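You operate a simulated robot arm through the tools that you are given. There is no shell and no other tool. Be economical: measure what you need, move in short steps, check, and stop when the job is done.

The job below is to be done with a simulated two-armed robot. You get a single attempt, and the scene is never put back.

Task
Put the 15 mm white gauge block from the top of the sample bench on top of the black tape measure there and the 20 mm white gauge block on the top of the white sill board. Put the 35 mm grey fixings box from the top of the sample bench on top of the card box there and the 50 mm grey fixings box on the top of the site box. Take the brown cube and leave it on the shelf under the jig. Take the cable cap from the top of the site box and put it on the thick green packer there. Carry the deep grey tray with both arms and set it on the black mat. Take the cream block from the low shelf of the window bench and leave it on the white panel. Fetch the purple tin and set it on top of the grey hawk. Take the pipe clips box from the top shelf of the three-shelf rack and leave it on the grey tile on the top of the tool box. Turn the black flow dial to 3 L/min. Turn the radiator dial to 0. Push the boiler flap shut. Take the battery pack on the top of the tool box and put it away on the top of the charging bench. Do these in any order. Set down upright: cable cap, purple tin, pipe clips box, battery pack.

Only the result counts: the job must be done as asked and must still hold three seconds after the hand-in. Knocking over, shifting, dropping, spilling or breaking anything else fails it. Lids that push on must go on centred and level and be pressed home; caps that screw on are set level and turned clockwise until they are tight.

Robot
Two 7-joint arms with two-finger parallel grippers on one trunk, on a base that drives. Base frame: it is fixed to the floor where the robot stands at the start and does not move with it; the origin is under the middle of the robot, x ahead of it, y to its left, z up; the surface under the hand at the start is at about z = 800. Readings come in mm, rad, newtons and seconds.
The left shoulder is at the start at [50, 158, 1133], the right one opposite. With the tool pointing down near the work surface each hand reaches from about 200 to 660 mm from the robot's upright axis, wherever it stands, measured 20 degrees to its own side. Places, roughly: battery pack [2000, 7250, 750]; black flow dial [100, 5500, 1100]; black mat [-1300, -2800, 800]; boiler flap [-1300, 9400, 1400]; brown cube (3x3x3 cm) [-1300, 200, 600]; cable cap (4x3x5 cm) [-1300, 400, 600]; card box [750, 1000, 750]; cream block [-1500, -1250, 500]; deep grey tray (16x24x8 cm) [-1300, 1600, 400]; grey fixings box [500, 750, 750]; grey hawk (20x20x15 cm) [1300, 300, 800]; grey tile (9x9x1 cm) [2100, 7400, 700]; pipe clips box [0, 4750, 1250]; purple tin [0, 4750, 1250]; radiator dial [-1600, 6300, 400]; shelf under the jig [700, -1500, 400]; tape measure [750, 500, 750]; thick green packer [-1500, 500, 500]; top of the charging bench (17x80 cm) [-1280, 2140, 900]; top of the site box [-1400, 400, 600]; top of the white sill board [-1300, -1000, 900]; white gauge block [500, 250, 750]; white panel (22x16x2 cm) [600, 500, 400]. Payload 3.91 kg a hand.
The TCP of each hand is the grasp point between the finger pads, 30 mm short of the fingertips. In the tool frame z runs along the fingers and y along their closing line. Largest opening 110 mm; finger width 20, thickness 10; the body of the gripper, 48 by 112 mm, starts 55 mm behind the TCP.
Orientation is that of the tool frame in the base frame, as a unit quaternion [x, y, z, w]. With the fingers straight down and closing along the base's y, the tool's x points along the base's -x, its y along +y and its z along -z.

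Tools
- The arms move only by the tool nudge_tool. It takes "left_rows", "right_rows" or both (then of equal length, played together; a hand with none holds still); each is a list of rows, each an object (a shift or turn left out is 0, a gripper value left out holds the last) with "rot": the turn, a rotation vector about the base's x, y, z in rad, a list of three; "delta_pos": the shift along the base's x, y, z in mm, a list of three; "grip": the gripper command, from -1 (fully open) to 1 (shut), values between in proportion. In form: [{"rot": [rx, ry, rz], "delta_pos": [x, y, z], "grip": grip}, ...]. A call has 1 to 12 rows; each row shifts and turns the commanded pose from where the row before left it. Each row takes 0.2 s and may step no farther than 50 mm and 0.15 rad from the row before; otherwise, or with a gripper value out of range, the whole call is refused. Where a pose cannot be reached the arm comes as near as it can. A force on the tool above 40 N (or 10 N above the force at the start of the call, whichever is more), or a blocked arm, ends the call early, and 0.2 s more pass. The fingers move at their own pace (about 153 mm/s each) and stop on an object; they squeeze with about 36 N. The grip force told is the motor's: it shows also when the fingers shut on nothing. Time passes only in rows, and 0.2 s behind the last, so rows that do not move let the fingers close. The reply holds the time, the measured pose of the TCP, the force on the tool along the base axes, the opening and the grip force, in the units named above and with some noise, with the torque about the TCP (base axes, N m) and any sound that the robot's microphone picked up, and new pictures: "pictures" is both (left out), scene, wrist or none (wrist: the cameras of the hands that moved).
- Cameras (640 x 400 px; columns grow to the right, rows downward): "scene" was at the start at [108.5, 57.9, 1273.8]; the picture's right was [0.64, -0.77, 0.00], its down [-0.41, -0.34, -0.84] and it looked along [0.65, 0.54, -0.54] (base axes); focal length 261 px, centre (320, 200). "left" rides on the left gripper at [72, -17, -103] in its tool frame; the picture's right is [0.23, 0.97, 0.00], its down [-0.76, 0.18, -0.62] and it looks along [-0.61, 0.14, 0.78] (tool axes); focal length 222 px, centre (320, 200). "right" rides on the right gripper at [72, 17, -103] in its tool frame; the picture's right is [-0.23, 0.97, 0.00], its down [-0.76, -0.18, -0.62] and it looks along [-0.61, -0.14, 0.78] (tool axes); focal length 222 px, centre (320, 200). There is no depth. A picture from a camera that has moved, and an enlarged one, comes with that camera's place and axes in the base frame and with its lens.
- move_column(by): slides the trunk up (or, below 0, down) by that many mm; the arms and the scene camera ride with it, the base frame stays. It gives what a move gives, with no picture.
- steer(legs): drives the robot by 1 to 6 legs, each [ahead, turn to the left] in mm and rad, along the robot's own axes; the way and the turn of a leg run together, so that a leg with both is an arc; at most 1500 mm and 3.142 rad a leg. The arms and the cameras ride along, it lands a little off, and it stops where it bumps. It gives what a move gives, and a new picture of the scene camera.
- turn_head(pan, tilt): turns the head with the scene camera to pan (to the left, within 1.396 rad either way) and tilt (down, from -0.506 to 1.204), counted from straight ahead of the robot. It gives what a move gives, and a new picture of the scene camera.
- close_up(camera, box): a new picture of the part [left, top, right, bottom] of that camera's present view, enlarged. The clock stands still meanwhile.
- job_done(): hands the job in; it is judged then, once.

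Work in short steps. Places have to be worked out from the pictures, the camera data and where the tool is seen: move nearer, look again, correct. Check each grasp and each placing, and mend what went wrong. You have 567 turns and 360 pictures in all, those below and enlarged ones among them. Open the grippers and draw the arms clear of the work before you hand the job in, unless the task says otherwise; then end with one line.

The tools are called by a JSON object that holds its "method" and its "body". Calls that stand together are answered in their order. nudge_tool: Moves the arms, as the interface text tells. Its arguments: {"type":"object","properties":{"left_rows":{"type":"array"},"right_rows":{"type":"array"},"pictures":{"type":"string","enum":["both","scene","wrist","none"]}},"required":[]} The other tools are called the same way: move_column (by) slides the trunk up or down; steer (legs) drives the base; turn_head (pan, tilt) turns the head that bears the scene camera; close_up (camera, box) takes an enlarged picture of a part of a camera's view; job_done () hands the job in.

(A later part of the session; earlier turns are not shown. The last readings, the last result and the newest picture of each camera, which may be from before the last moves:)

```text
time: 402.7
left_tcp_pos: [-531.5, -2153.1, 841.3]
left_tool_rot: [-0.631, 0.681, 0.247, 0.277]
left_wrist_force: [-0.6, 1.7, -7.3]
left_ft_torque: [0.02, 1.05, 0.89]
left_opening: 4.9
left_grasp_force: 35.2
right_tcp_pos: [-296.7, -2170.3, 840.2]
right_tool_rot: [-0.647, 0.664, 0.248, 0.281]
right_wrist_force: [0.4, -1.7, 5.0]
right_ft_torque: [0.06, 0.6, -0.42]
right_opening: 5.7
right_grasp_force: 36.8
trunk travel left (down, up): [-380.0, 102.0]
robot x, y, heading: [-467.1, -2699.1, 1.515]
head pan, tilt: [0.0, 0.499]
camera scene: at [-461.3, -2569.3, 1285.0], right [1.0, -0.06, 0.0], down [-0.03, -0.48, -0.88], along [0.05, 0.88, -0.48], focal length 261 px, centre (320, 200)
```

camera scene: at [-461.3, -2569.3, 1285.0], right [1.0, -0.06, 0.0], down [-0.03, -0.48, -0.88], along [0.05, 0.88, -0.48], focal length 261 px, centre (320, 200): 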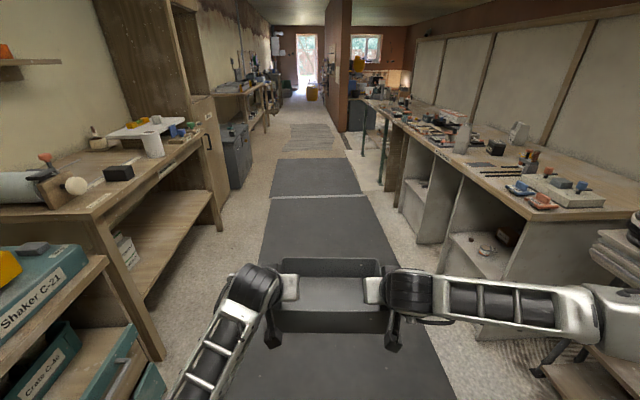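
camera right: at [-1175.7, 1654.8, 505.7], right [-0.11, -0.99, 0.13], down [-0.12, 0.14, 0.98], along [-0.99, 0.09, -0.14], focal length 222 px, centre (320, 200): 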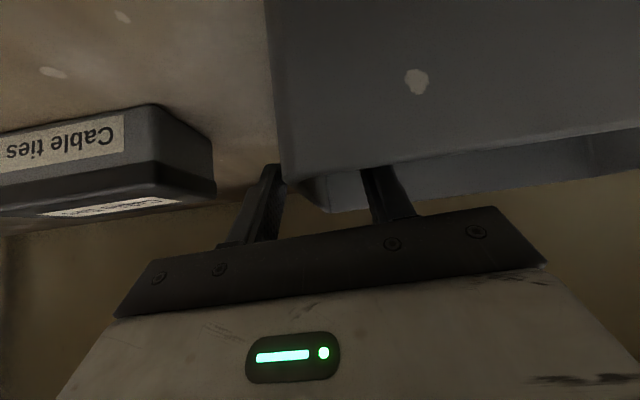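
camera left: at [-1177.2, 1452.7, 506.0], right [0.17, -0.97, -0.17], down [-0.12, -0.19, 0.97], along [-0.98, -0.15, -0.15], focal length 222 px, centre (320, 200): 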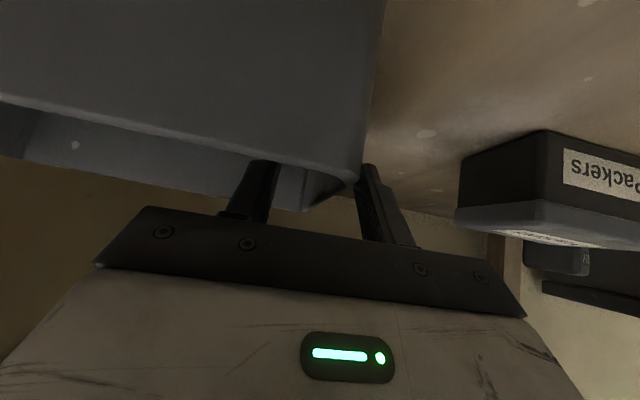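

I look left toward the mat bench before turning.

{"method": "turn_head", "body": {"pan": 1.39, "tilt": 0.45}}

```text
time: 404.2
left_tcp_pos: [-530.4, -2152.2, 842.1]
left_tool_rot: [-0.632, 0.681, 0.247, 0.277]
left_wrist_force: [1.7, 1.2, -8.3]
left_ft_torque: [-0.15, 0.95, 0.94]
left_opening: 5.0
left_grasp_force: 36.1
right_tcp_pos: [-297.9, -2168.1, 841.1]
right_tool_rot: [-0.646, 0.664, 0.249, 0.282]
right_wrist_force: [-1.0, -1.6, 4.9]
right_ft_torque: [0.22, 0.46, -0.59]
right_opening: 5.5
right_grasp_force: 36.3
trunk travel left (down, up): [-380.0, 102.0]
robot x, y, heading: [-468.8, -2704.2, 1.518]
head pan, tilt: [1.389, 0.45]
camera scene: at [-555.9, -2638.2, 1289.4], right [0.24, 0.97, 0.0], down [0.42, -0.1, -0.9], along [-0.87, 0.21, -0.44], focal length 261 px, centre (320, 200)
```

scene: 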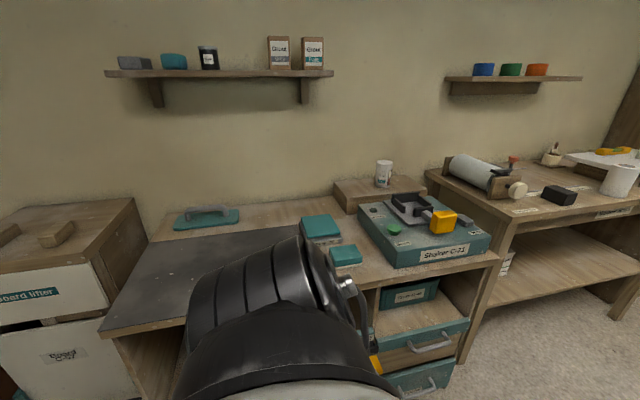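

The black mat spans x −1032…−1350, y −3005…−2530. To avoid sweeping the tray over the shaker, I first shift the base away from that bench, then turn.

{"method": "steer", "body": {"legs": [[0, -0.5], [340, 0], [0, 0.556], [-357, 0]]}}

{"method": "move_column", "body": {"by": 80}}

{"method": "turn_head", "body": {"pan": 0.0, "tilt": 0.6}}

```text
time: 411.4
left_tcp_pos: [-382.1, -2225.3, 841.8]
left_tool_rot: [-0.651, 0.662, 0.256, 0.269]
left_wrist_force: [1.2, 1.0, -8.1]
left_ft_torque: [-0.04, 0.95, 0.89]
left_opening: 4.7
left_grasp_force: 36.2
right_tcp_pos: [-147.7, -2228.3, 839.7]
right_tool_rot: [0.665, -0.646, -0.256, -0.274]
right_wrist_force: [-1.3, -2.0, 4.2]
right_ft_torque: [0.05, 0.46, -0.54]
right_opening: 5.6
right_grasp_force: 36.2
trunk travel left (down, up): [-380.0, 102.0]
robot x, y, heading: [-287.7, -2769.5, 1.567]
head pan, tilt: [1.389, 0.45]
camera scene: at [-378.5, -2712.2, 1289.4], right [0.18, 0.98, 0.0], down [0.43, -0.08, -0.9], along [-0.89, 0.16, -0.44], focal length 261 px, centre (320, 200)
```

scene: 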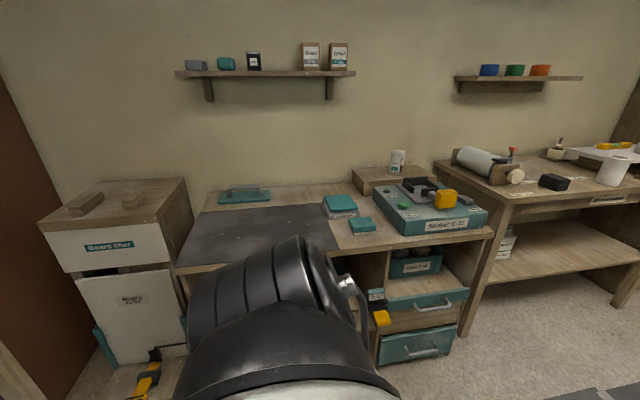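

```text
time: 412.5
left_tcp_pos: [-381.5, -2225.1, 920.7]
left_tool_rot: [-0.652, 0.662, 0.255, 0.269]
left_wrist_force: [2.8, 1.3, -6.5]
left_ft_torque: [0.15, 0.8, 0.89]
left_opening: 4.8
left_grasp_force: 36.0
right_tcp_pos: [-147.3, -2228.8, 919.4]
right_tool_rot: [0.666, -0.645, -0.257, -0.274]
right_wrist_force: [-1.7, -0.5, 3.3]
right_ft_torque: [-0.14, 0.32, -0.7]
right_opening: 5.3
right_grasp_force: 36.1
trunk travel left (down, up): [-460.0, 22.0]
robot x, y, heading: [-289.3, -2772.7, 1.569]
head pan, tilt: [1.389, 0.45]
```

```text
time: 414.1
left_tcp_pos: [-381.2, -2224.4, 922.2]
left_tool_rot: [-0.652, 0.662, 0.254, 0.268]
left_wrist_force: [2.2, 1.1, -6.8]
left_ft_torque: [-0.46, 0.89, 0.93]
left_opening: 4.8
left_grasp_force: 36.1
right_tcp_pos: [-146.9, -2228.6, 920.2]
right_tool_rot: [0.665, -0.646, -0.257, -0.274]
right_wrist_force: [-2.0, -1.1, 4.3]
right_ft_torque: [0.45, 0.36, -0.58]
right_opening: 5.3
right_grasp_force: 35.4
trunk travel left (down, up): [-460.0, 22.0]
robot x, y, heading: [-286.5, -2770.2, 1.566]
head pan, tilt: [0.0, 0.6]
camera scene: at [-288.1, -2640.2, 1355.9], right [1.0, 0.0, 0.0], down [0.0, -0.57, -0.82], along [0.0, 0.82, -0.57], focal length 261 px, centre (320, 200)
```

scene: 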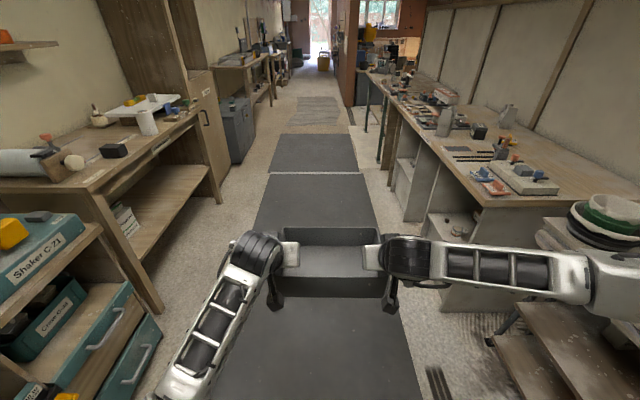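

Turn left to face the mat bench.

{"method": "steer", "body": {"legs": [[0, 1.575]]}}

```text
time: 418.2
left_tcp_pos: [-835.6, -2848.9, 921.3]
left_tool_rot: [0.929, -0.022, -0.37, -0.015]
left_wrist_force: [-1.2, 1.9, -6.0]
left_ft_torque: [-0.91, 0.08, 0.86]
left_opening: 4.9
left_grasp_force: 35.9
right_tcp_pos: [-825.6, -2612.8, 920.6]
right_tool_rot: [0.927, 0.0, -0.375, -0.018]
right_wrist_force: [0.7, -2.7, 4.6]
right_ft_torque: [-0.41, -0.08, -0.58]
right_opening: 5.2
right_grasp_force: 36.1
trunk travel left (down, up): [-460.0, 22.0]
robot x, y, heading: [-285.1, -2767.7, 3.109]
head pan, tilt: [0.0, 0.6]
camera scene: at [-416.7, -2765.0, 1355.8], right [0.03, 1.0, 0.0], down [0.56, -0.02, -0.82], along [-0.82, 0.02, -0.57], focal length 261 px, centre (320, 200)
```

scene: 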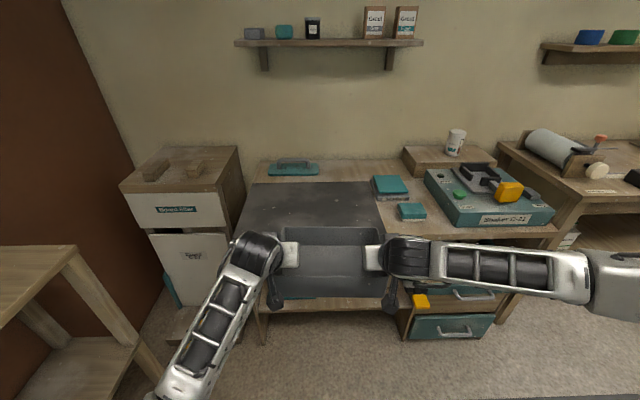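

Tray is aligned with the mat. Drive forward 345 mm over it.

{"method": "steer", "body": {"legs": [[200, 0], [145, 0]]}}

{"method": "close_up", "body": {"camera": "scene", "box": [180, 150, 480, 350]}}

```text
time: 420.8
left_tcp_pos: [-1194.2, -2839.6, 920.6]
left_tool_rot: [0.929, -0.019, -0.369, -0.014]
left_wrist_force: [-0.2, 3.1, -7.1]
left_ft_torque: [-0.84, -0.42, 0.91]
left_opening: 5.0
left_grasp_force: 35.6
right_tcp_pos: [-1184.1, -2604.7, 919.6]
right_tool_rot: [0.927, 0.002, -0.375, -0.018]
right_wrist_force: [-0.6, -2.1, 3.1]
right_ft_torque: [-0.28, 0.45, -0.71]
right_opening: 5.5
right_grasp_force: 35.8
trunk travel left (down, up): [-460.0, 22.0]
robot x, y, heading: [-644.9, -2759.3, 3.118]
head pan, tilt: [0.0, 0.6]
camera scene: at [-775.8, -2755.1, 1355.7], right [0.03, 1.0, 0.0], down [0.57, -0.02, -0.82], along [-0.82, 0.02, -0.57], focal length 261 px, centre (320, 200)
```

scene: 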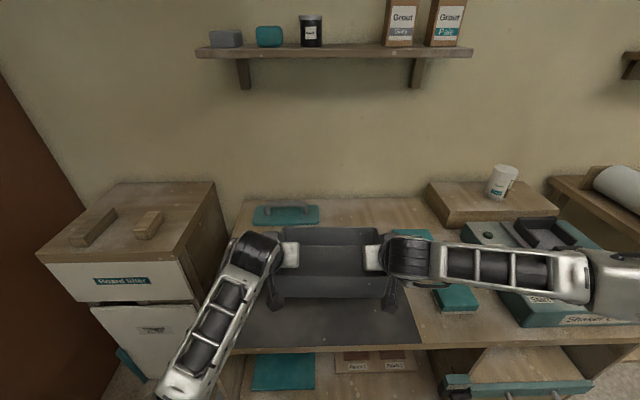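

```text
2.00 times, centred on (330, 250) of scene
camera zoom: at [-775.8, -2755.1, 1355.7], right [0.03, 1.0, 0.0], down [0.57, -0.02, -0.82], along [-0.82, 0.02, -0.57], focal length 522 px, centre (300, 100)
```

zoom: 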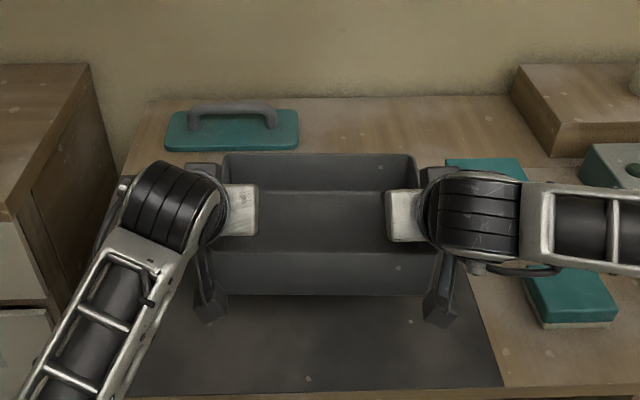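

The tray is over the mat. Lower with the column.

{"method": "move_column", "body": {"by": -45}}

{"method": "close_up", "body": {"camera": "scene", "box": [200, 180, 460, 360]}}

```text
time: 421.7
left_tcp_pos: [-1192.6, -2838.6, 877.1]
left_tool_rot: [0.929, -0.02, -0.37, -0.015]
left_wrist_force: [0.0, 1.9, -4.6]
left_ft_torque: [-0.63, 0.39, 0.91]
left_opening: 4.7
left_grasp_force: 36.3
right_tcp_pos: [-1183.1, -2604.9, 875.1]
right_tool_rot: [0.927, 0.001, -0.376, -0.018]
right_wrist_force: [0.3, -2.5, 2.4]
right_ft_torque: [-0.22, -0.43, -0.8]
right_opening: 5.5
right_grasp_force: 36.1
trunk travel left (down, up): [-415.0, 67.0]
robot x, y, heading: [-646.2, -2758.4, 3.116]
head pan, tilt: [0.0, 0.6]
```

```text
2.22 times, centred on (330, 270) of scene
camera zoom: at [-774.9, -2755.1, 1310.9], right [0.03, 1.0, 0.0], down [0.56, -0.02, -0.83], along [-0.82, 0.02, -0.56], focal length 581 px, centre (298, 44)
```

zoom: 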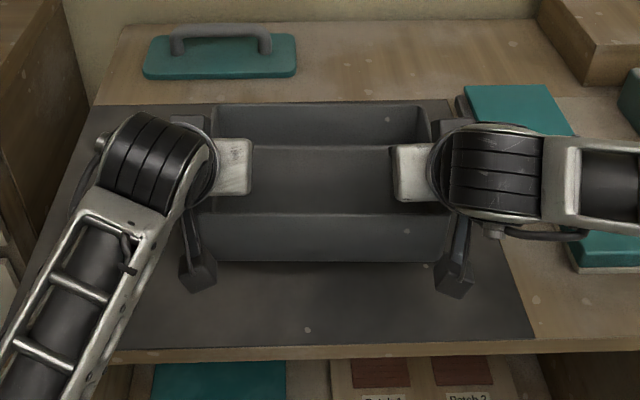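

{"method": "move_column", "body": {"by": -8}}

```text
time: 422.3
left_tcp_pos: [-1191.9, -2840.5, 868.4]
left_tool_rot: [0.929, -0.02, -0.37, -0.015]
left_wrist_force: [-0.1, 2.6, -5.3]
left_ft_torque: [-0.68, 0.0, 0.9]
left_opening: 4.8
left_grasp_force: 35.7
right_tcp_pos: [-1184.3, -2603.9, 868.4]
right_tool_rot: [0.926, 0.001, -0.376, -0.018]
right_wrist_force: [0.6, -2.2, 2.6]
right_ft_torque: [-0.24, 0.03, -0.78]
right_opening: 5.4
right_grasp_force: 35.8
trunk travel left (down, up): [-407.0, 75.0]
robot x, y, heading: [-646.1, -2760.9, 3.115]
head pan, tilt: [0.0, 0.6]
```

{"method": "move_column", "body": {"by": -5}}

```text
time: 422.8
left_tcp_pos: [-1193.2, -2839.0, 862.8]
left_tool_rot: [0.929, -0.019, -0.37, -0.014]
left_wrist_force: [-0.7, 2.1, -5.6]
left_ft_torque: [-0.68, -0.25, 0.94]
left_opening: 4.8
left_grasp_force: 36.0
right_tcp_pos: [-1184.0, -2603.9, 862.7]
right_tool_rot: [0.927, 0.002, -0.375, -0.017]
right_wrist_force: [0.5, -2.4, 2.3]
right_ft_torque: [-0.24, 0.24, -0.78]
right_opening: 5.1
right_grasp_force: 35.8
trunk travel left (down, up): [-402.0, 80.0]
robot x, y, heading: [-647.3, -2761.1, 3.114]
head pan, tilt: [0.0, 0.6]
```

{"method": "move_column", "body": {"by": -4}}

{"method": "close_up", "body": {"camera": "scene", "box": [260, 260, 420, 350]}}

```text
time: 423.4
left_tcp_pos: [-1192.7, -2840.0, 859.0]
left_tool_rot: [0.929, -0.019, -0.369, -0.015]
left_wrist_force: [-0.1, 1.1, -5.6]
left_ft_torque: [-0.75, -0.34, 0.93]
left_opening: 4.7
left_grasp_force: 36.1
right_tcp_pos: [-1183.6, -2604.5, 859.0]
right_tool_rot: [0.927, 0.001, -0.376, -0.018]
right_wrist_force: [1.5, -2.0, 2.8]
right_ft_torque: [-0.21, 0.34, -0.78]
right_opening: 5.5
right_grasp_force: 35.8
trunk travel left (down, up): [-398.0, 84.0]
robot x, y, heading: [-647.0, -2756.8, 3.115]
head pan, tilt: [0.0, 0.6]
```

```text
4.00 times, centred on (340, 305) of scene
camera zoom: at [-775.0, -2755.1, 1293.8], right [0.03, 1.0, 0.0], down [0.56, -0.02, -0.82], along [-0.82, 0.02, -0.57], focal length 1045 px, centre (240, -220)
```

zoom: 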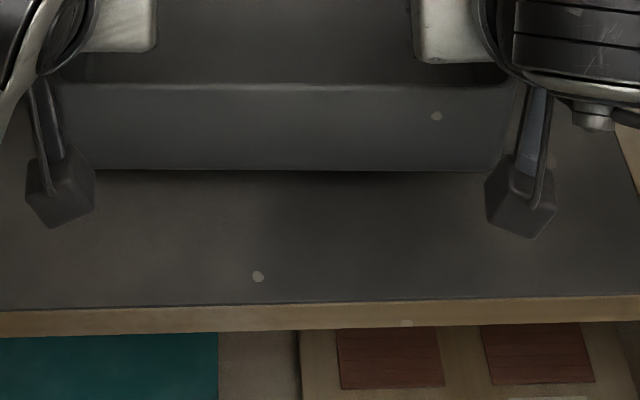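

{"method": "move_column", "body": {"by": -5}}

```text
time: 423.9
left_tcp_pos: [-1192.1, -2838.8, 854.5]
left_tool_rot: [0.928, -0.02, -0.371, -0.015]
left_wrist_force: [-1.2, 1.9, -4.9]
left_ft_torque: [-0.75, -0.34, 0.9]
left_opening: 4.8
left_grasp_force: 35.8
right_tcp_pos: [-1183.3, -2605.3, 853.4]
right_tool_rot: [0.927, 0.002, -0.375, -0.018]
right_wrist_force: [-0.2, -2.4, 3.0]
right_ft_torque: [-0.22, 0.34, -0.74]
right_opening: 5.5
right_grasp_force: 36.3
trunk travel left (down, up): [-393.0, 89.0]
robot x, y, heading: [-645.5, -2760.4, 3.114]
head pan, tilt: [0.0, 0.6]
```

{"method": "move_column", "body": {"by": -6}}

```text
time: 424.4
left_tcp_pos: [-1192.7, -2839.5, 848.1]
left_tool_rot: [0.929, -0.02, -0.37, -0.014]
left_wrist_force: [-0.1, 2.4, -5.2]
left_ft_torque: [-0.78, -0.26, 0.89]
left_opening: 4.6
left_grasp_force: 36.5
right_tcp_pos: [-1182.6, -2604.8, 847.7]
right_tool_rot: [0.927, 0.001, -0.374, -0.017]
right_wrist_force: [1.6, -1.9, 3.3]
right_ft_torque: [-0.25, 0.23, -0.79]
right_opening: 5.4
right_grasp_force: 35.8
trunk travel left (down, up): [-387.0, 95.0]
robot x, y, heading: [-645.6, -2759.9, 3.115]
head pan, tilt: [0.0, 0.6]
```

No contact yet (bottom ≈786). Continue.

{"method": "move_column", "body": {"by": -10}}

```text
time: 425.0
left_tcp_pos: [-1192.6, -2839.6, 838.6]
left_tool_rot: [0.928, -0.019, -0.371, -0.015]
left_wrist_force: [0.3, 1.7, -5.0]
left_ft_torque: [-0.79, -0.11, 0.89]
left_opening: 5.0
left_grasp_force: 36.1
right_tcp_pos: [-1184.5, -2603.5, 836.8]
right_tool_rot: [0.927, 0.001, -0.375, -0.018]
right_wrist_force: [0.3, -2.2, 3.2]
right_ft_torque: [-0.3, 0.13, -0.74]
right_opening: 5.6
right_grasp_force: 36.2
trunk travel left (down, up): [-377.0, 105.0]
robot x, y, heading: [-647.9, -2759.7, 3.117]
head pan, tilt: [0.0, 0.6]
```

{"method": "move_column", "body": {"by": -8}}

{"method": "close_up", "body": {"camera": "scene", "box": [240, 220, 440, 350]}}

```text
time: 425.6
left_tcp_pos: [-1192.8, -2839.7, 830.2]
left_tool_rot: [0.929, -0.02, -0.37, -0.015]
left_wrist_force: [-0.1, 1.5, -6.0]
left_ft_torque: [-0.78, 0.03, 0.87]
left_opening: 4.8
left_grasp_force: 36.6
right_tcp_pos: [-1184.0, -2605.4, 829.6]
right_tool_rot: [0.926, 0.001, -0.376, -0.018]
right_wrist_force: [0.2, -2.7, 2.9]
right_ft_torque: [-0.29, -0.02, -0.73]
right_opening: 5.3
right_grasp_force: 35.7
trunk travel left (down, up): [-369.0, 113.0]
robot x, y, heading: [-648.3, -2762.1, 3.118]
head pan, tilt: [0.0, 0.6]
```

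```text
3.08 times, centred on (340, 285) of scene
camera zoom: at [-774.9, -2755.1, 1264.8], right [0.03, 1.0, 0.0], down [0.56, -0.02, -0.83], along [-0.82, 0.02, -0.56], focal length 804 px, centre (258, -62)
```

zoom: 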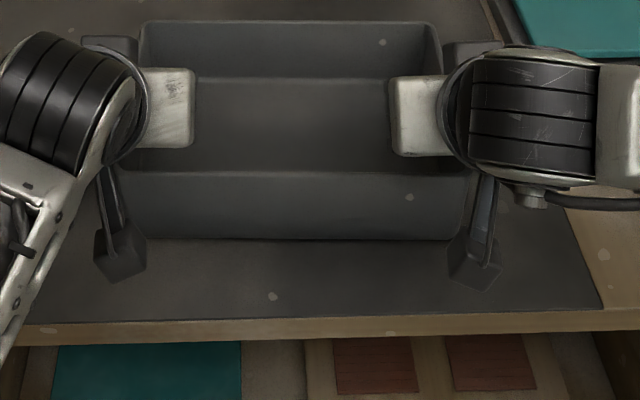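

Continue lowering in steps.

{"method": "move_column", "body": {"by": -12}}

```text
time: 426.2
left_tcp_pos: [-1192.6, -2840.3, 822.5]
left_tool_rot: [0.927, -0.019, -0.374, -0.015]
left_wrist_force: [-2.4, -0.3, 10.8]
left_ft_torque: [-1.0, -0.96, 0.92]
left_opening: 4.7
left_grasp_force: 36.2
right_tcp_pos: [-1184.6, -2604.6, 821.5]
right_tool_rot: [0.925, 0.001, -0.379, -0.017]
right_wrist_force: [0.9, 0.2, 17.1]
right_ft_torque: [-0.5, -1.0, -0.55]
right_opening: 5.4
right_grasp_force: 35.9
trunk travel left (down, up): [-357.0, 125.0]
robot x, y, heading: [-647.1, -2760.5, 3.115]
head pan, tilt: [0.0, 0.6]
```

Contact. Release both and rise.

{"method": "nudge_tool", "body": {"left_rows": [{"delta_pos": [0, 0, 1], "grip": 0.7}, {"grip": 0.5}, {"grip": 0.4}, {"delta_pos": [0, 0, 0]}], "right_rows": [{"delta_pos": [0, 0, 1], "grip": 0.7}, {"grip": 0.5}, {"grip": 0.4}, {"delta_pos": [0, 0, 0]}], "pictures": "none"}}

{"method": "move_column", "body": {"by": 120}}

{"method": "steer", "body": {"legs": [[-300, 0]]}}

```text
time: 427.2
left_tcp_pos: [-1193.3, -2839.7, 818.6]
left_tool_rot: [0.929, -0.02, -0.37, -0.015]
left_wrist_force: [-0.2, 0.9, 0.6]
left_ft_torque: [-0.01, 0.0, 0.0]
left_opening: 32.8
left_grasp_force: 0.1
right_tcp_pos: [-1183.3, -2604.9, 819.8]
right_tool_rot: [0.927, 0.001, -0.376, -0.018]
right_wrist_force: [0.5, -0.1, -0.4]
right_ft_torque: [0.01, -0.01, 0.02]
right_opening: 33.1
right_grasp_force: 0.0
trunk travel left (down, up): [-357.0, 125.0]
robot x, y, heading: [-647.6, -2760.2, 3.111]
head pan, tilt: [0.0, 0.6]
```

```text
time: 428.7
left_tcp_pos: [-1192.4, -2840.0, 938.8]
left_tool_rot: [0.928, -0.019, -0.371, -0.015]
left_wrist_force: [0.4, 0.0, 0.4]
left_ft_torque: [0.01, 0.02, 0.0]
left_opening: 32.8
left_grasp_force: 0.1
right_tcp_pos: [-1183.3, -2603.3, 938.1]
right_tool_rot: [0.927, 0.002, -0.376, -0.017]
right_wrist_force: [0.6, 0.4, 0.0]
right_ft_torque: [0.0, 0.03, 0.01]
right_opening: 33.1
right_grasp_force: 0.1
trunk travel left (down, up): [-477.0, 5.0]
robot x, y, heading: [-646.7, -2761.2, 3.122]
head pan, tilt: [0.0, 0.6]
```

```text
time: 430.7
left_tcp_pos: [-896.5, -2843.4, 939.1]
left_tool_rot: [0.928, -0.024, -0.37, -0.016]
left_wrist_force: [0.4, 0.6, 0.2]
left_ft_torque: [0.02, 0.02, -0.06]
left_opening: 33.1
left_grasp_force: 0.0
right_tcp_pos: [-883.9, -2608.9, 938.4]
right_tool_rot: [0.927, -0.003, -0.375, -0.02]
right_wrist_force: [-0.2, -0.1, -0.3]
right_ft_torque: [-0.02, -0.01, 0.02]
right_opening: 33.2
right_grasp_force: 0.1
trunk travel left (down, up): [-477.0, 5.0]
robot x, y, heading: [-348.9, -2768.6, 3.097]
head pan, tilt: [0.0, 0.6]
camera scene: at [-477.6, -2763.3, 1373.0], right [0.04, 1.0, 0.0], down [0.56, -0.02, -0.83], along [-0.82, 0.03, -0.56], focal length 261 px, centre (320, 200)
```

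scene: 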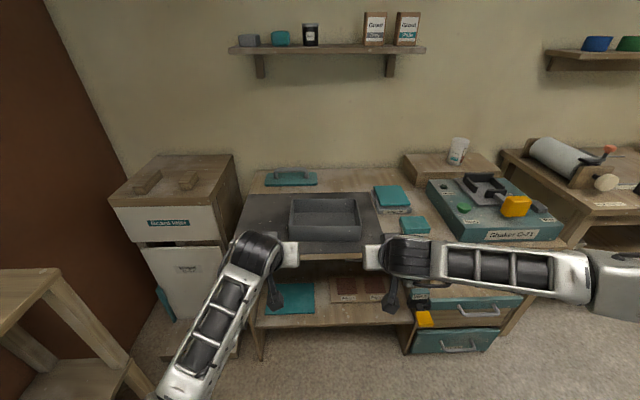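

The tray rests within the mat. Now I drive to the far area: turn to +y and travel up the corridor.

{"method": "steer", "body": {"legs": [[0, -1.53], [1400, 0], [1400, 0], [1400, 0]]}}

```text
time: 454.6
left_tcp_pos: [-605.3, 1993.4, 939.2]
left_tool_rot: [0.666, -0.648, -0.261, -0.263]
left_wrist_force: [0.3, 0.1, -0.8]
left_ft_torque: [-0.02, 0.0, -0.01]
left_opening: 33.0
left_grasp_force: 0.0
right_tcp_pos: [-368.6, 1999.7, 939.3]
right_tool_rot: [0.678, -0.632, -0.262, -0.269]
right_wrist_force: [0.4, -1.2, 0.0]
right_ft_torque: [0.01, 0.01, 0.03]
right_opening: 32.7
right_grasp_force: 0.1
trunk travel left (down, up): [-477.0, 5.0]
robot x, y, heading: [-490.1, 1454.2, 1.609]
head pan, tilt: [0.0, 0.6]
camera scene: at [-494.6, 1582.7, 1372.9], right [1.0, 0.04, 0.0], down [0.02, -0.56, -0.82], along [-0.03, 0.82, -0.57], focal length 261 px, centre (320, 200)
```

scene: 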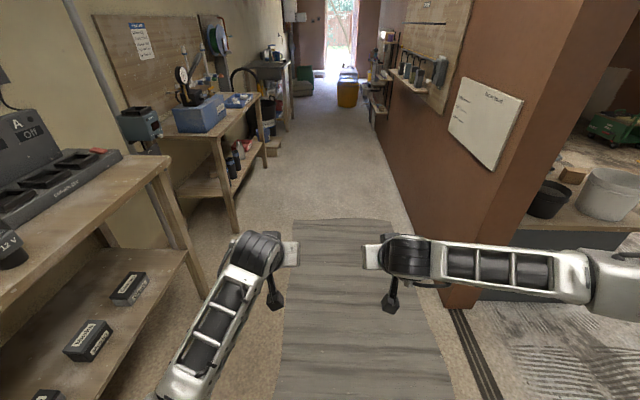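

Corridor clear. I correct heading and go on to y≈4000.

{"method": "steer", "body": {"legs": [[0, -0.045], [1300, 0], [1250, 0]]}}

```text
time: 467.6
left_tcp_pos: [-488.9, 4575.8, 939.3]
left_tool_rot: [-0.639, 0.674, 0.25, 0.274]
left_wrist_force: [0.1, 0.4, 0.3]
left_ft_torque: [0.01, 0.01, 0.0]
left_opening: 32.8
left_grasp_force: 0.1
right_tcp_pos: [-254.5, 4562.5, 938.3]
right_tool_rot: [-0.653, 0.658, 0.252, 0.279]
right_wrist_force: [-0.4, 0.0, -0.2]
right_ft_torque: [-0.01, 0.01, 0.05]
right_opening: 32.9
right_grasp_force: 0.1
trunk travel left (down, up): [-477.0, 5.0]
robot x, y, heading: [-413.6, 4027.1, 1.53]
head pan, tilt: [0.0, 0.6]
camera scene: at [-410.8, 4156.4, 1372.9], right [1.0, -0.04, 0.0], down [-0.02, -0.56, -0.82], along [0.03, 0.82, -0.57], focal length 261 px, centre (320, 200)
```

scene: 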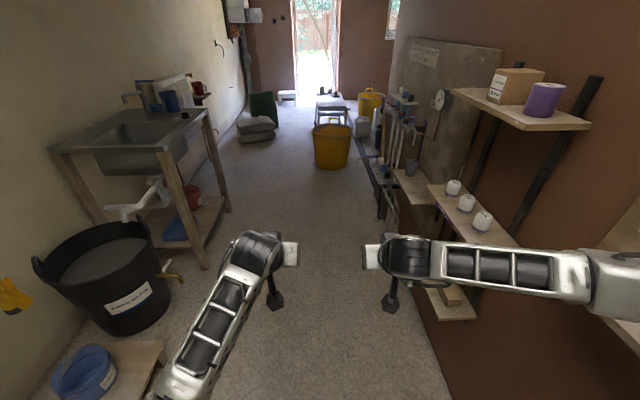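

The rack with purple tin and pipe clips box is on the right wall. I zoom to survey the wall and what lies ahead.

{"method": "close_up", "body": {"camera": "scene", "box": [360, 20, 620, 180]}}

{"method": "close_up", "body": {"camera": "scene", "box": [180, 0, 420, 150]}}

```text
2.46 times, centred on (490, 100) of scene
camera zoom: at [-410.8, 4156.4, 1372.9], right [1.0, -0.04, 0.0], down [-0.02, -0.56, -0.82], along [0.03, 0.82, -0.57], focal length 643 px, centre (-98, 446)
```

zoom: 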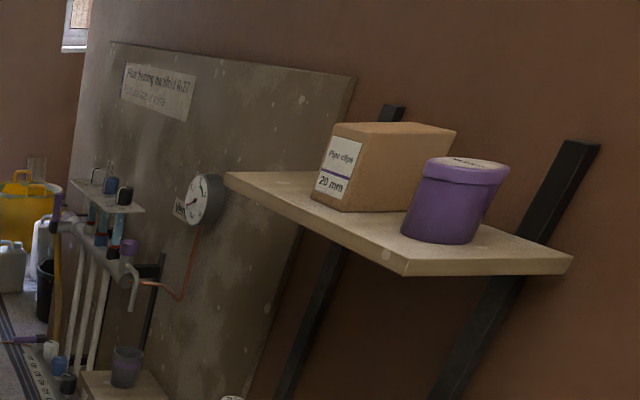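

```text
2.67 times, centred on (300, 75) of scene
camera zoom: at [-410.8, 4156.4, 1372.9], right [1.0, -0.04, 0.0], down [-0.02, -0.56, -0.82], along [0.03, 0.82, -0.57], focal length 697 px, centre (373, 533)
```

zoom: 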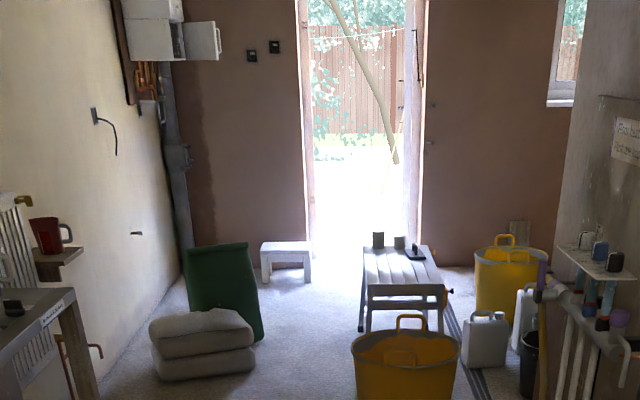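

The manifold ("Floor heating manifold") has small caps incl. a black one. I tuck the hands in, drive to y≈5400 and face the wall.

{"method": "nudge_tool", "body": {"left_rows": [{"delta_pos": [-10, -40, 0]}, {"delta_pos": [-10, -40, 0]}, {"delta_pos": [-10, -40, 0]}, {"delta_pos": [-10, -40, 0]}, {"delta_pos": [-10, -40, 0]}], "right_rows": [{"delta_pos": [10, -40, 0]}, {"delta_pos": [10, -40, 0]}, {"delta_pos": [10, -40, 0]}, {"delta_pos": [10, -40, 0]}, {"delta_pos": [10, -40, 0]}], "pictures": "none"}}

{"method": "steer", "body": {"legs": [[0, 0.1], [1300, 0], [0, -1.63]]}}

```text
time: 468.8
left_tcp_pos: [-547.4, 4382.6, 940.5]
left_tool_rot: [-0.64, 0.669, 0.263, 0.272]
left_wrist_force: [0.5, -0.2, -0.5]
left_ft_torque: [-0.03, 0.0, 0.0]
left_opening: 33.0
left_grasp_force: 0.1
right_tcp_pos: [-231.4, 4376.5, 959.2]
right_tool_rot: [-0.653, 0.659, 0.248, 0.28]
right_wrist_force: [0.8, 0.4, 0.4]
right_ft_torque: [-0.05, -0.02, -0.04]
right_opening: 33.0
right_grasp_force: 0.0
right hand out of reach, approached as far as the arm can: row 4, 5
trunk travel left (down, up): [-477.0, 5.0]
robot x, y, heading: [-415.0, 4026.2, 1.534]
head pan, tilt: [0.0, 0.6]
```

```text
time: 480.0
left_tcp_pos: [-131.5, 5449.3, 939.3]
left_tool_rot: [0.036, 0.927, -0.011, 0.373]
left_wrist_force: [0.5, 0.2, 0.1]
left_ft_torque: [0.01, -0.03, 0.03]
left_opening: 33.0
left_grasp_force: 0.1
right_tcp_pos: [-144.2, 5133.0, 958.9]
right_tool_rot: [0.018, 0.927, -0.027, 0.373]
right_wrist_force: [-0.3, -1.0, 0.3]
right_ft_torque: [-0.04, 0.01, 0.0]
right_opening: 32.9
right_grasp_force: 0.2
trunk travel left (down, up): [-477.0, 5.0]
robot x, y, heading: [-487.4, 5327.9, -0.067]
head pan, tilt: [0.0, 0.6]
camera scene: at [-359.5, 5321.4, 1372.9], right [-0.07, -1.0, 0.0], down [-0.56, 0.04, -0.83], along [0.82, -0.06, -0.56], focal length 261 px, centre (320, 200)
```

scene: 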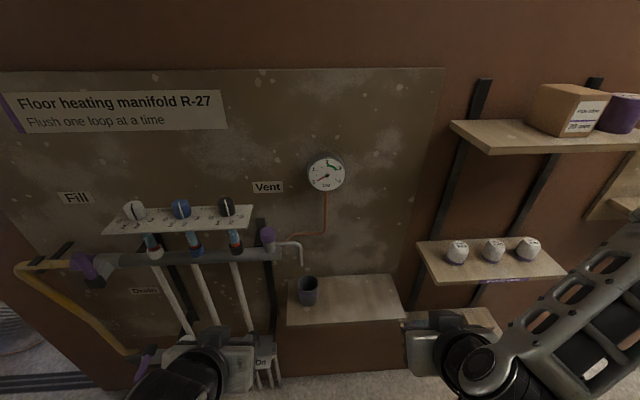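

Three vertical-axis knobs (white, blue, black) on a scale plate. I zoom on the black one.

{"method": "close_up", "body": {"camera": "scene", "box": [95, 180, 275, 270]}}

{"method": "close_up", "body": {"camera": "scene", "box": [195, 190, 260, 235]}}

```text
3.56 times, centred on (185, 225) of scene
camera zoom: at [-359.5, 5321.4, 1372.9], right [-0.07, -1.0, 0.0], down [-0.56, 0.04, -0.83], along [0.82, -0.06, -0.56], focal length 929 px, centre (800, 111)
```

zoom: 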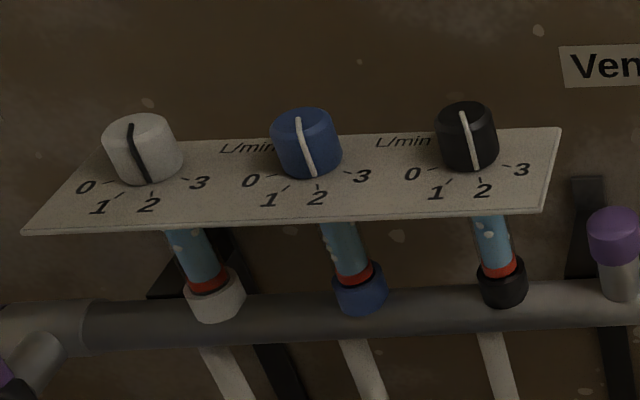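

```text
8.89 times, centred on (228, 212) of scene
camera zoom: at [-359.5, 5321.4, 1372.9], right [-0.07, -1.0, 0.0], down [-0.56, 0.04, -0.83], along [0.82, -0.06, -0.56], focal length 2322 px, centre (1142, 89)
```

zoom: 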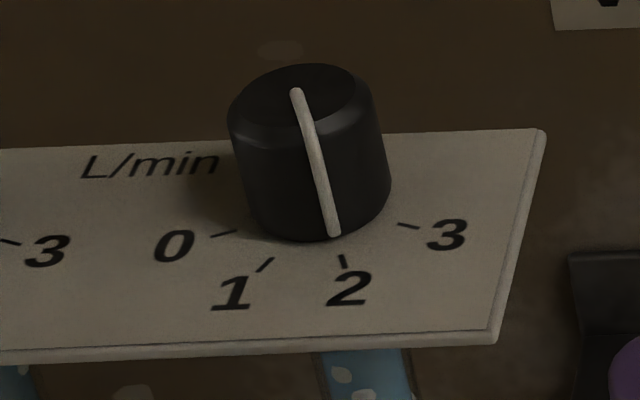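

The pointer is near 2; marks run 0→3 counter-clockwise (seen from above), so it needs about +45°. I lower the trunk 150 mm to triangulate the knob.

{"method": "move_column", "body": {"by": -150}}

{"method": "close_up", "body": {"camera": "scene", "box": [190, 90, 290, 160]}}

```text
time: 481.7
left_tcp_pos: [-132.2, 5450.8, 788.5]
left_tool_rot: [0.035, 0.927, -0.01, 0.373]
left_wrist_force: [0.1, 0.6, 0.1]
left_ft_torque: [-0.02, -0.02, 0.0]
left_opening: 32.9
left_grasp_force: 0.0
right_tcp_pos: [-143.3, 5133.8, 809.3]
right_tool_rot: [0.018, 0.928, -0.027, 0.372]
right_wrist_force: [0.2, 0.3, -1.0]
right_ft_torque: [-0.02, -0.01, -0.02]
right_opening: 32.8
right_grasp_force: 0.0
trunk travel left (down, up): [-327.0, 155.0]
robot x, y, heading: [-486.1, 5323.3, -0.068]
head pan, tilt: [0.0, 0.6]
```

```text
5.71 times, centred on (240, 125) of scene
camera zoom: at [-359.6, 5321.5, 1222.9], right [-0.07, -1.0, 0.0], down [-0.56, 0.04, -0.83], along [0.82, -0.06, -0.56], focal length 1493 px, centre (777, 629)
```

zoom: 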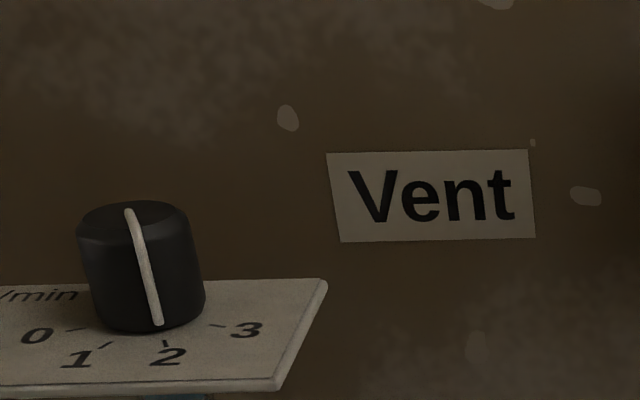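

Knob axis ≈ (97, 5486), plate z≈1041, knob top z≈1066, wall about x≈127. I raise the trunk again and bring the pitched left hand above the knob.

{"method": "move_column", "body": {"by": 150}}

{"method": "nudge_tool", "body": {"left_rows": [{"delta_pos": [0, 10, 45], "rot": [0, 0, -0.11], "grip": -0.1}, {"delta_pos": [0, 10, 45], "rot": [0, 0, -0.11]}, {"delta_pos": [10, 10, 45], "rot": [0, 0, -0.11]}, {"delta_pos": [25, 10, 37]}, {"delta_pos": [40, 4, 0]}, {"delta_pos": [40, 0, 0]}, {"delta_pos": [35, 0, 0]}, {"delta_pos": [0, 0, 0]}], "pictures": "wrist"}}

```text
time: 483.5
left_tcp_pos: [-132.3, 5451.7, 937.9]
left_tool_rot: [0.036, 0.927, -0.01, 0.373]
left_wrist_force: [0.5, -0.4, -0.4]
left_ft_torque: [-0.01, -0.04, 0.0]
left_opening: 33.1
left_grasp_force: 0.0
right_tcp_pos: [-143.4, 5133.1, 959.2]
right_tool_rot: [0.018, 0.927, -0.028, 0.373]
right_wrist_force: [1.1, -0.7, -0.7]
right_ft_torque: [-0.02, 0.01, 0.01]
right_opening: 32.8
right_grasp_force: 0.0
trunk travel left (down, up): [-477.0, 5.0]
robot x, y, heading: [-486.5, 5327.3, -0.066]
head pan, tilt: [0.0, 0.6]
```

```text
time: 485.3
left_tcp_pos: [50.4, 5485.6, 1091.1]
left_tool_rot: [0.187, 0.909, -0.072, 0.366]
left_wrist_force: [-0.3, 0.2, -0.2]
left_ft_torque: [-0.01, -0.04, -0.02]
left_opening: 60.8
left_grasp_force: 0.0
left hand out of reach, approached as far as the arm can: row 1, 2
right_tcp_pos: [-143.5, 5134.0, 958.8]
right_tool_rot: [0.018, 0.927, -0.028, 0.373]
right_wrist_force: [0.4, 0.4, -0.5]
right_ft_torque: [-0.01, 0.0, -0.01]
right_opening: 32.9
right_grasp_force: 0.1
trunk travel left (down, up): [-477.0, 5.0]
robot x, y, heading: [-489.0, 5332.3, -0.066]
head pan, tilt: [0.0, 0.6]
camera left: at [-69.6, 5519.5, 1115.1], right [0.23, 0.96, -0.15], down [0.18, 0.11, 0.98], along [0.96, -0.26, -0.14], focal length 222 px, centre (320, 200)
```

left: 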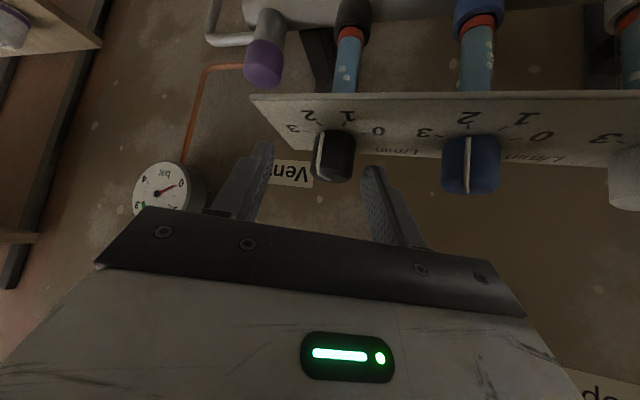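

Knob axis looks like (92, 5483). I rise a little, move over it, then descend around the knob.

{"method": "nudge_tool", "body": {"left_rows": [{"delta_pos": [0, 0, 20]}, {"delta_pos": [24, 5, 0]}, {"delta_pos": [0, 0, 0]}], "pictures": "wrist"}}

{"method": "close_up", "body": {"camera": "scene", "box": [170, 160, 290, 250]}}

```text
time: 486.1
left_tcp_pos: [74.0, 5490.5, 1113.5]
left_tool_rot: [0.187, 0.909, -0.072, 0.365]
left_wrist_force: [-0.2, 0.1, -0.4]
left_ft_torque: [-0.03, 0.01, -0.02]
left_opening: 60.6
left_grasp_force: 0.1
right_tcp_pos: [-143.1, 5133.9, 958.8]
right_tool_rot: [0.019, 0.927, -0.028, 0.373]
right_wrist_force: [0.3, 0.3, -0.1]
right_ft_torque: [-0.05, -0.01, 0.01]
right_opening: 33.2
right_grasp_force: 0.1
trunk travel left (down, up): [-477.0, 5.0]
robot x, y, heading: [-491.2, 5328.2, -0.064]
head pan, tilt: [0.0, 0.6]
camera left: at [-45.7, 5524.9, 1137.8], right [0.23, 0.96, -0.15], down [0.18, 0.11, 0.98], along [0.96, -0.26, -0.14], focal length 222 px, centre (320, 200)
```

left: 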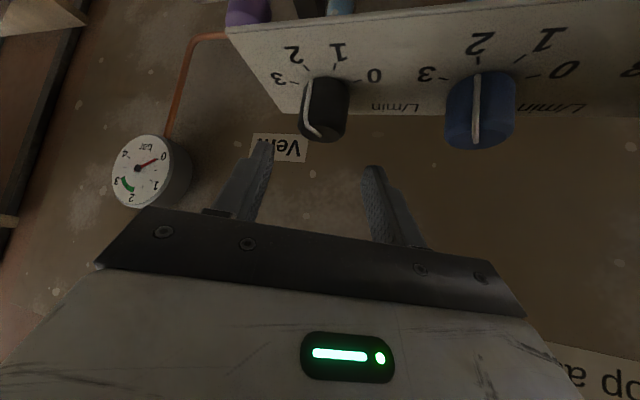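

```text
4.44 times, centred on (230, 205) of scene
camera zoom: at [-359.7, 5321.4, 1372.9], right [-0.07, -1.0, 0.0], down [-0.56, 0.04, -0.83], along [0.82, -0.06, -0.56], focal length 1161 px, centre (720, 178)
```

zoom: 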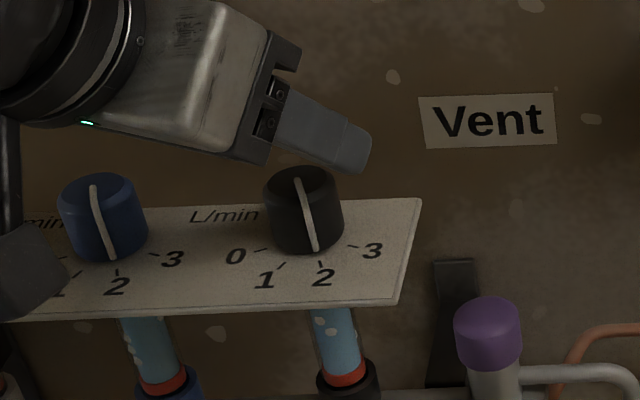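

Aligned: knob at (91, 5483). Descend around it.

{"method": "nudge_tool", "body": {"left_rows": [{"delta_pos": [0, 0, -20]}, {"delta_pos": [0, 0, -15]}, {"delta_pos": [0, 0, -6]}, {"delta_pos": [0, 0, 0]}], "pictures": "wrist"}}

```text
time: 487.1
left_tcp_pos: [72.7, 5489.9, 1073.7]
left_tool_rot: [0.188, 0.909, -0.072, 0.366]
left_wrist_force: [0.4, -0.2, -0.5]
left_ft_torque: [0.01, 0.0, 0.01]
left_opening: 60.6
left_grasp_force: 0.0
right_tcp_pos: [-143.5, 5133.2, 958.8]
right_tool_rot: [0.018, 0.927, -0.027, 0.373]
right_wrist_force: [-0.1, 0.1, -0.8]
right_ft_torque: [0.02, -0.06, 0.02]
right_opening: 33.1
right_grasp_force: 0.1
trunk travel left (down, up): [-477.0, 5.0]
robot x, y, heading: [-487.1, 5330.5, -0.067]
head pan, tilt: [0.0, 0.6]
camera left: at [-46.7, 5523.4, 1097.2], right [0.23, 0.96, -0.15], down [0.18, 0.11, 0.98], along [0.96, -0.25, -0.14], focal length 222 px, centre (320, 200)
```

left: 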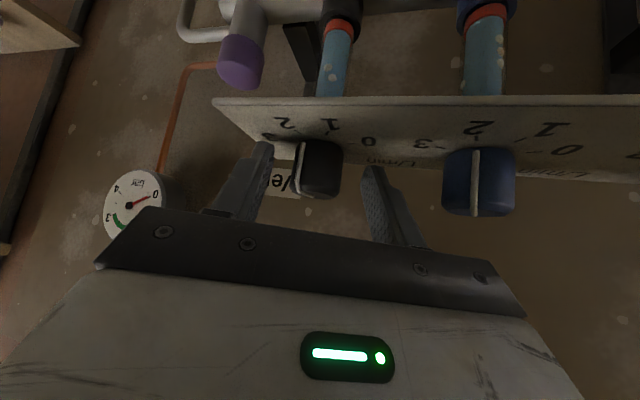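

Knob is between the fingers. I close on it.

{"method": "nudge_tool", "body": {"left_rows": [{"grip": 0.2}, {"grip": 0.3}, {"grip": 1}, {"grip": 1}, {"delta_pos": [0, 0, 0]}], "pictures": "none"}}

```text
time: 488.3
left_tcp_pos: [72.0, 5488.0, 1073.7]
left_tool_rot: [0.189, 0.909, -0.073, 0.365]
left_wrist_force: [-5.0, -6.3, -2.4]
left_ft_torque: [-0.57, -0.12, -0.12]
left_opening: 31.4
left_grasp_force: 45.1
right_tcp_pos: [-143.4, 5134.1, 959.0]
right_tool_rot: [0.018, 0.927, -0.028, 0.373]
right_wrist_force: [1.3, -0.5, -0.2]
right_ft_torque: [-0.01, -0.02, 0.01]
right_opening: 33.1
right_grasp_force: 0.1
trunk travel left (down, up): [-477.0, 5.0]
robot x, y, heading: [-484.0, 5323.5, -0.067]
head pan, tilt: [0.0, 0.6]
```

Gripped. Turn counter-clockwise ~45° about the knob axis.

{"method": "nudge_tool", "body": {"left_rows": [{"delta_pos": [-0.7, -3.5, 0], "rot": [0, 0, 0.131]}, {"delta_pos": [-0.4, -3, 0], "rot": [0, 0, 0.131]}, {"delta_pos": [-0.1, -2.6, 0], "rot": [0, 0, 0.131]}, {"delta_pos": [0.3, -2.6, 0], "rot": [0, 0, 0.131]}, {"delta_pos": [0.6, -2.5, 0], "rot": [0, 0, 0.131]}, {"delta_pos": [0.9, -2.4, 0], "rot": [0, 0, 0.131]}, {"delta_pos": [0, 0, 0]}], "pictures": "wrist"}}

{"method": "close_up", "body": {"camera": "scene", "box": [170, 160, 290, 250]}}

```text
time: 489.9
left_tcp_pos: [72.3, 5476.3, 1073.6]
left_tool_rot: [-0.178, 0.911, 0.075, 0.365]
left_wrist_force: [-10.7, 16.1, -6.3]
left_ft_torque: [0.38, -0.06, -0.35]
left_opening: 31.4
left_grasp_force: 45.7
right_tcp_pos: [-143.2, 5134.6, 958.9]
right_tool_rot: [0.017, 0.927, -0.028, 0.374]
right_wrist_force: [0.3, 0.6, -0.5]
right_ft_torque: [0.05, 0.03, -0.02]
right_opening: 33.1
right_grasp_force: 0.1
trunk travel left (down, up): [-477.0, 5.0]
robot x, y, heading: [-489.1, 5325.7, -0.07]
head pan, tilt: [0.0, 0.6]
camera left: at [-34.9, 5414.7, 1097.5], right [-0.52, 0.84, -0.15], down [0.05, 0.2, 0.98], along [0.85, 0.5, -0.14], focal length 222 px, centre (320, 200)
```

left: 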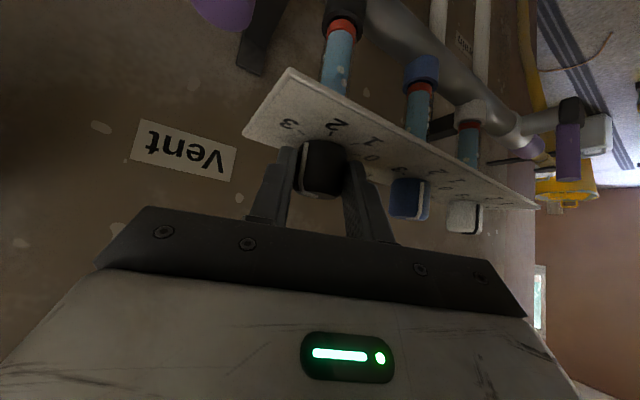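

```text
4.44 times, centred on (230, 205) of scene
camera zoom: at [-360.5, 5323.9, 1372.9], right [-0.07, -1.0, 0.0], down [-0.56, 0.04, -0.83], along [0.82, -0.06, -0.56], focal length 1161 px, centre (720, 178)
```

zoom: 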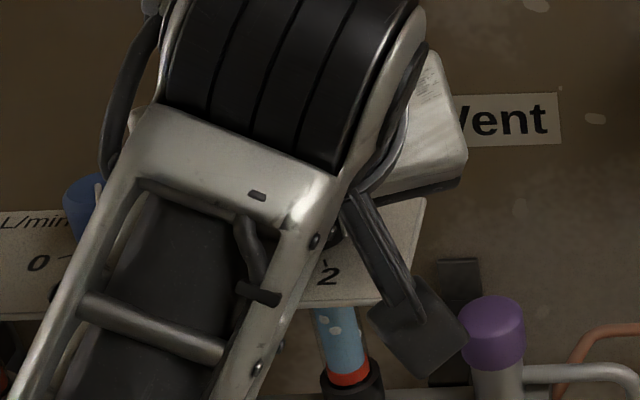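

I zoom the wrist view to read the pointer.

{"method": "close_up", "body": {"camera": "left", "box": [240, 100, 400, 220]}}

```text
3.33 times, centred on (320, 160) of left
camera zoom: at [-34.9, 5414.7, 1097.5], right [-0.52, 0.84, -0.15], down [0.05, 0.2, 0.98], along [0.85, 0.5, -0.14], focal length 740 px, centre (320, 333)
```

zoom: 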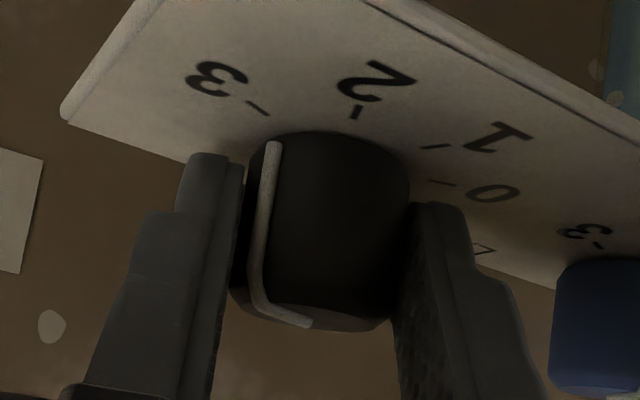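

I open, withdraw upward and read the dial with the scene camera.

{"method": "nudge_tool", "body": {"left_rows": [{"grip": 0.2}, {"grip": -0.1}, {"delta_pos": [0, 0, 0]}, {"delta_pos": [0, 0, 35]}, {"delta_pos": [-40, -10, 15]}, {"delta_pos": [-45, -10, 0]}, {"delta_pos": [-45, 0, -20]}], "pictures": "none"}}

{"method": "close_up", "body": {"camera": "scene", "box": [195, 190, 260, 235]}}

```text
time: 491.7
left_tcp_pos: [-46.2, 5454.6, 1135.3]
left_tool_rot: [-0.179, 0.896, 0.063, 0.401]
left_wrist_force: [-0.2, -0.3, 0.4]
left_ft_torque: [0.01, -0.02, 0.03]
left_opening: 60.6
left_grasp_force: 0.0
right_tcp_pos: [-142.6, 5133.6, 959.0]
right_tool_rot: [0.018, 0.927, -0.028, 0.373]
right_wrist_force: [-0.4, 0.2, -0.7]
right_ft_torque: [0.03, -0.03, -0.01]
right_opening: 33.2
right_grasp_force: 0.1
trunk travel left (down, up): [-477.0, 5.0]
robot x, y, heading: [-487.9, 5330.5, -0.072]
head pan, tilt: [0.0, 0.6]
stopped in row 7 (left hand): the arm was blocked; the commanded pose is now the measured one
```

```text
8.89 times, centred on (228, 212) of scene
camera zoom: at [-359.3, 5321.5, 1372.9], right [-0.07, -1.0, 0.0], down [-0.56, 0.04, -0.82], along [0.82, -0.06, -0.57], focal length 2322 px, centre (1142, 89)
```

zoom: 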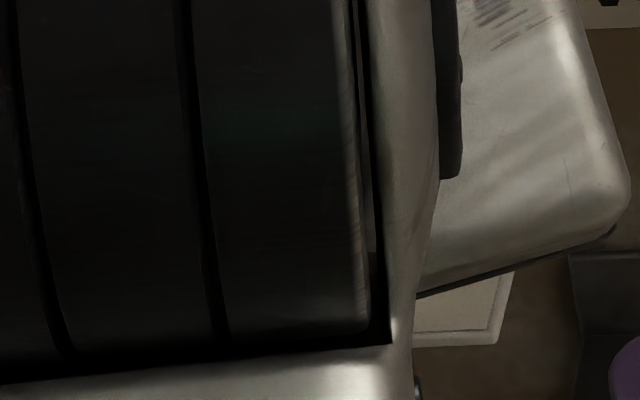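

The arm was blocked when retreating (self-contact likely). I move the hand sideways to the left instead and look.

{"method": "nudge_tool", "body": {"left_rows": [{"delta_pos": [0, 40, 0], "rot": [0, 0, 0.1]}, {"delta_pos": [0, 40, 0], "rot": [0, 0, 0.1]}, {"delta_pos": [0, 40, 0]}, {"delta_pos": [0, 40, 0]}], "pictures": "none"}}

{"method": "close_up", "body": {"camera": "scene", "box": [195, 190, 260, 235]}}

```text
time: 492.7
left_tcp_pos: [-48.0, 5613.1, 1133.2]
left_tool_rot: [-0.267, 0.875, 0.104, 0.39]
left_wrist_force: [0.4, 0.2, -0.2]
left_ft_torque: [0.0, -0.01, -0.01]
left_opening: 60.5
left_grasp_force: 0.1
right_tcp_pos: [-141.6, 5133.7, 959.3]
right_tool_rot: [0.017, 0.927, -0.028, 0.373]
right_wrist_force: [0.3, 0.4, 1.2]
right_ft_torque: [-0.03, -0.01, 0.02]
right_opening: 33.2
right_grasp_force: 0.1
trunk travel left (down, up): [-477.0, 5.0]
robot x, y, heading: [-488.3, 5327.6, -0.066]
head pan, tilt: [0.0, 0.6]
```

```text
8.89 times, centred on (228, 212) of scene
camera zoom: at [-359.4, 5322.0, 1372.9], right [-0.07, -1.0, 0.0], down [-0.56, 0.04, -0.83], along [0.82, -0.06, -0.56], focal length 2322 px, centre (1142, 89)
```

zoom: 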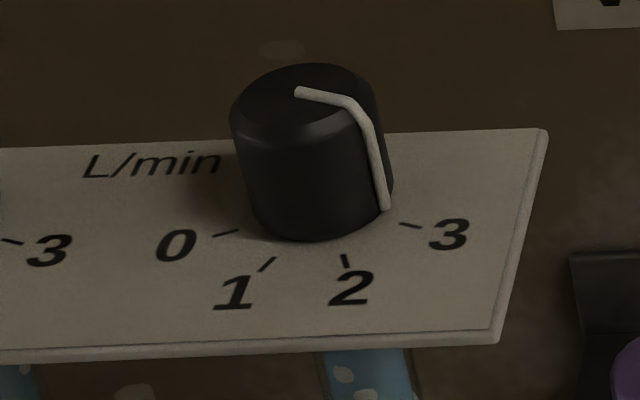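

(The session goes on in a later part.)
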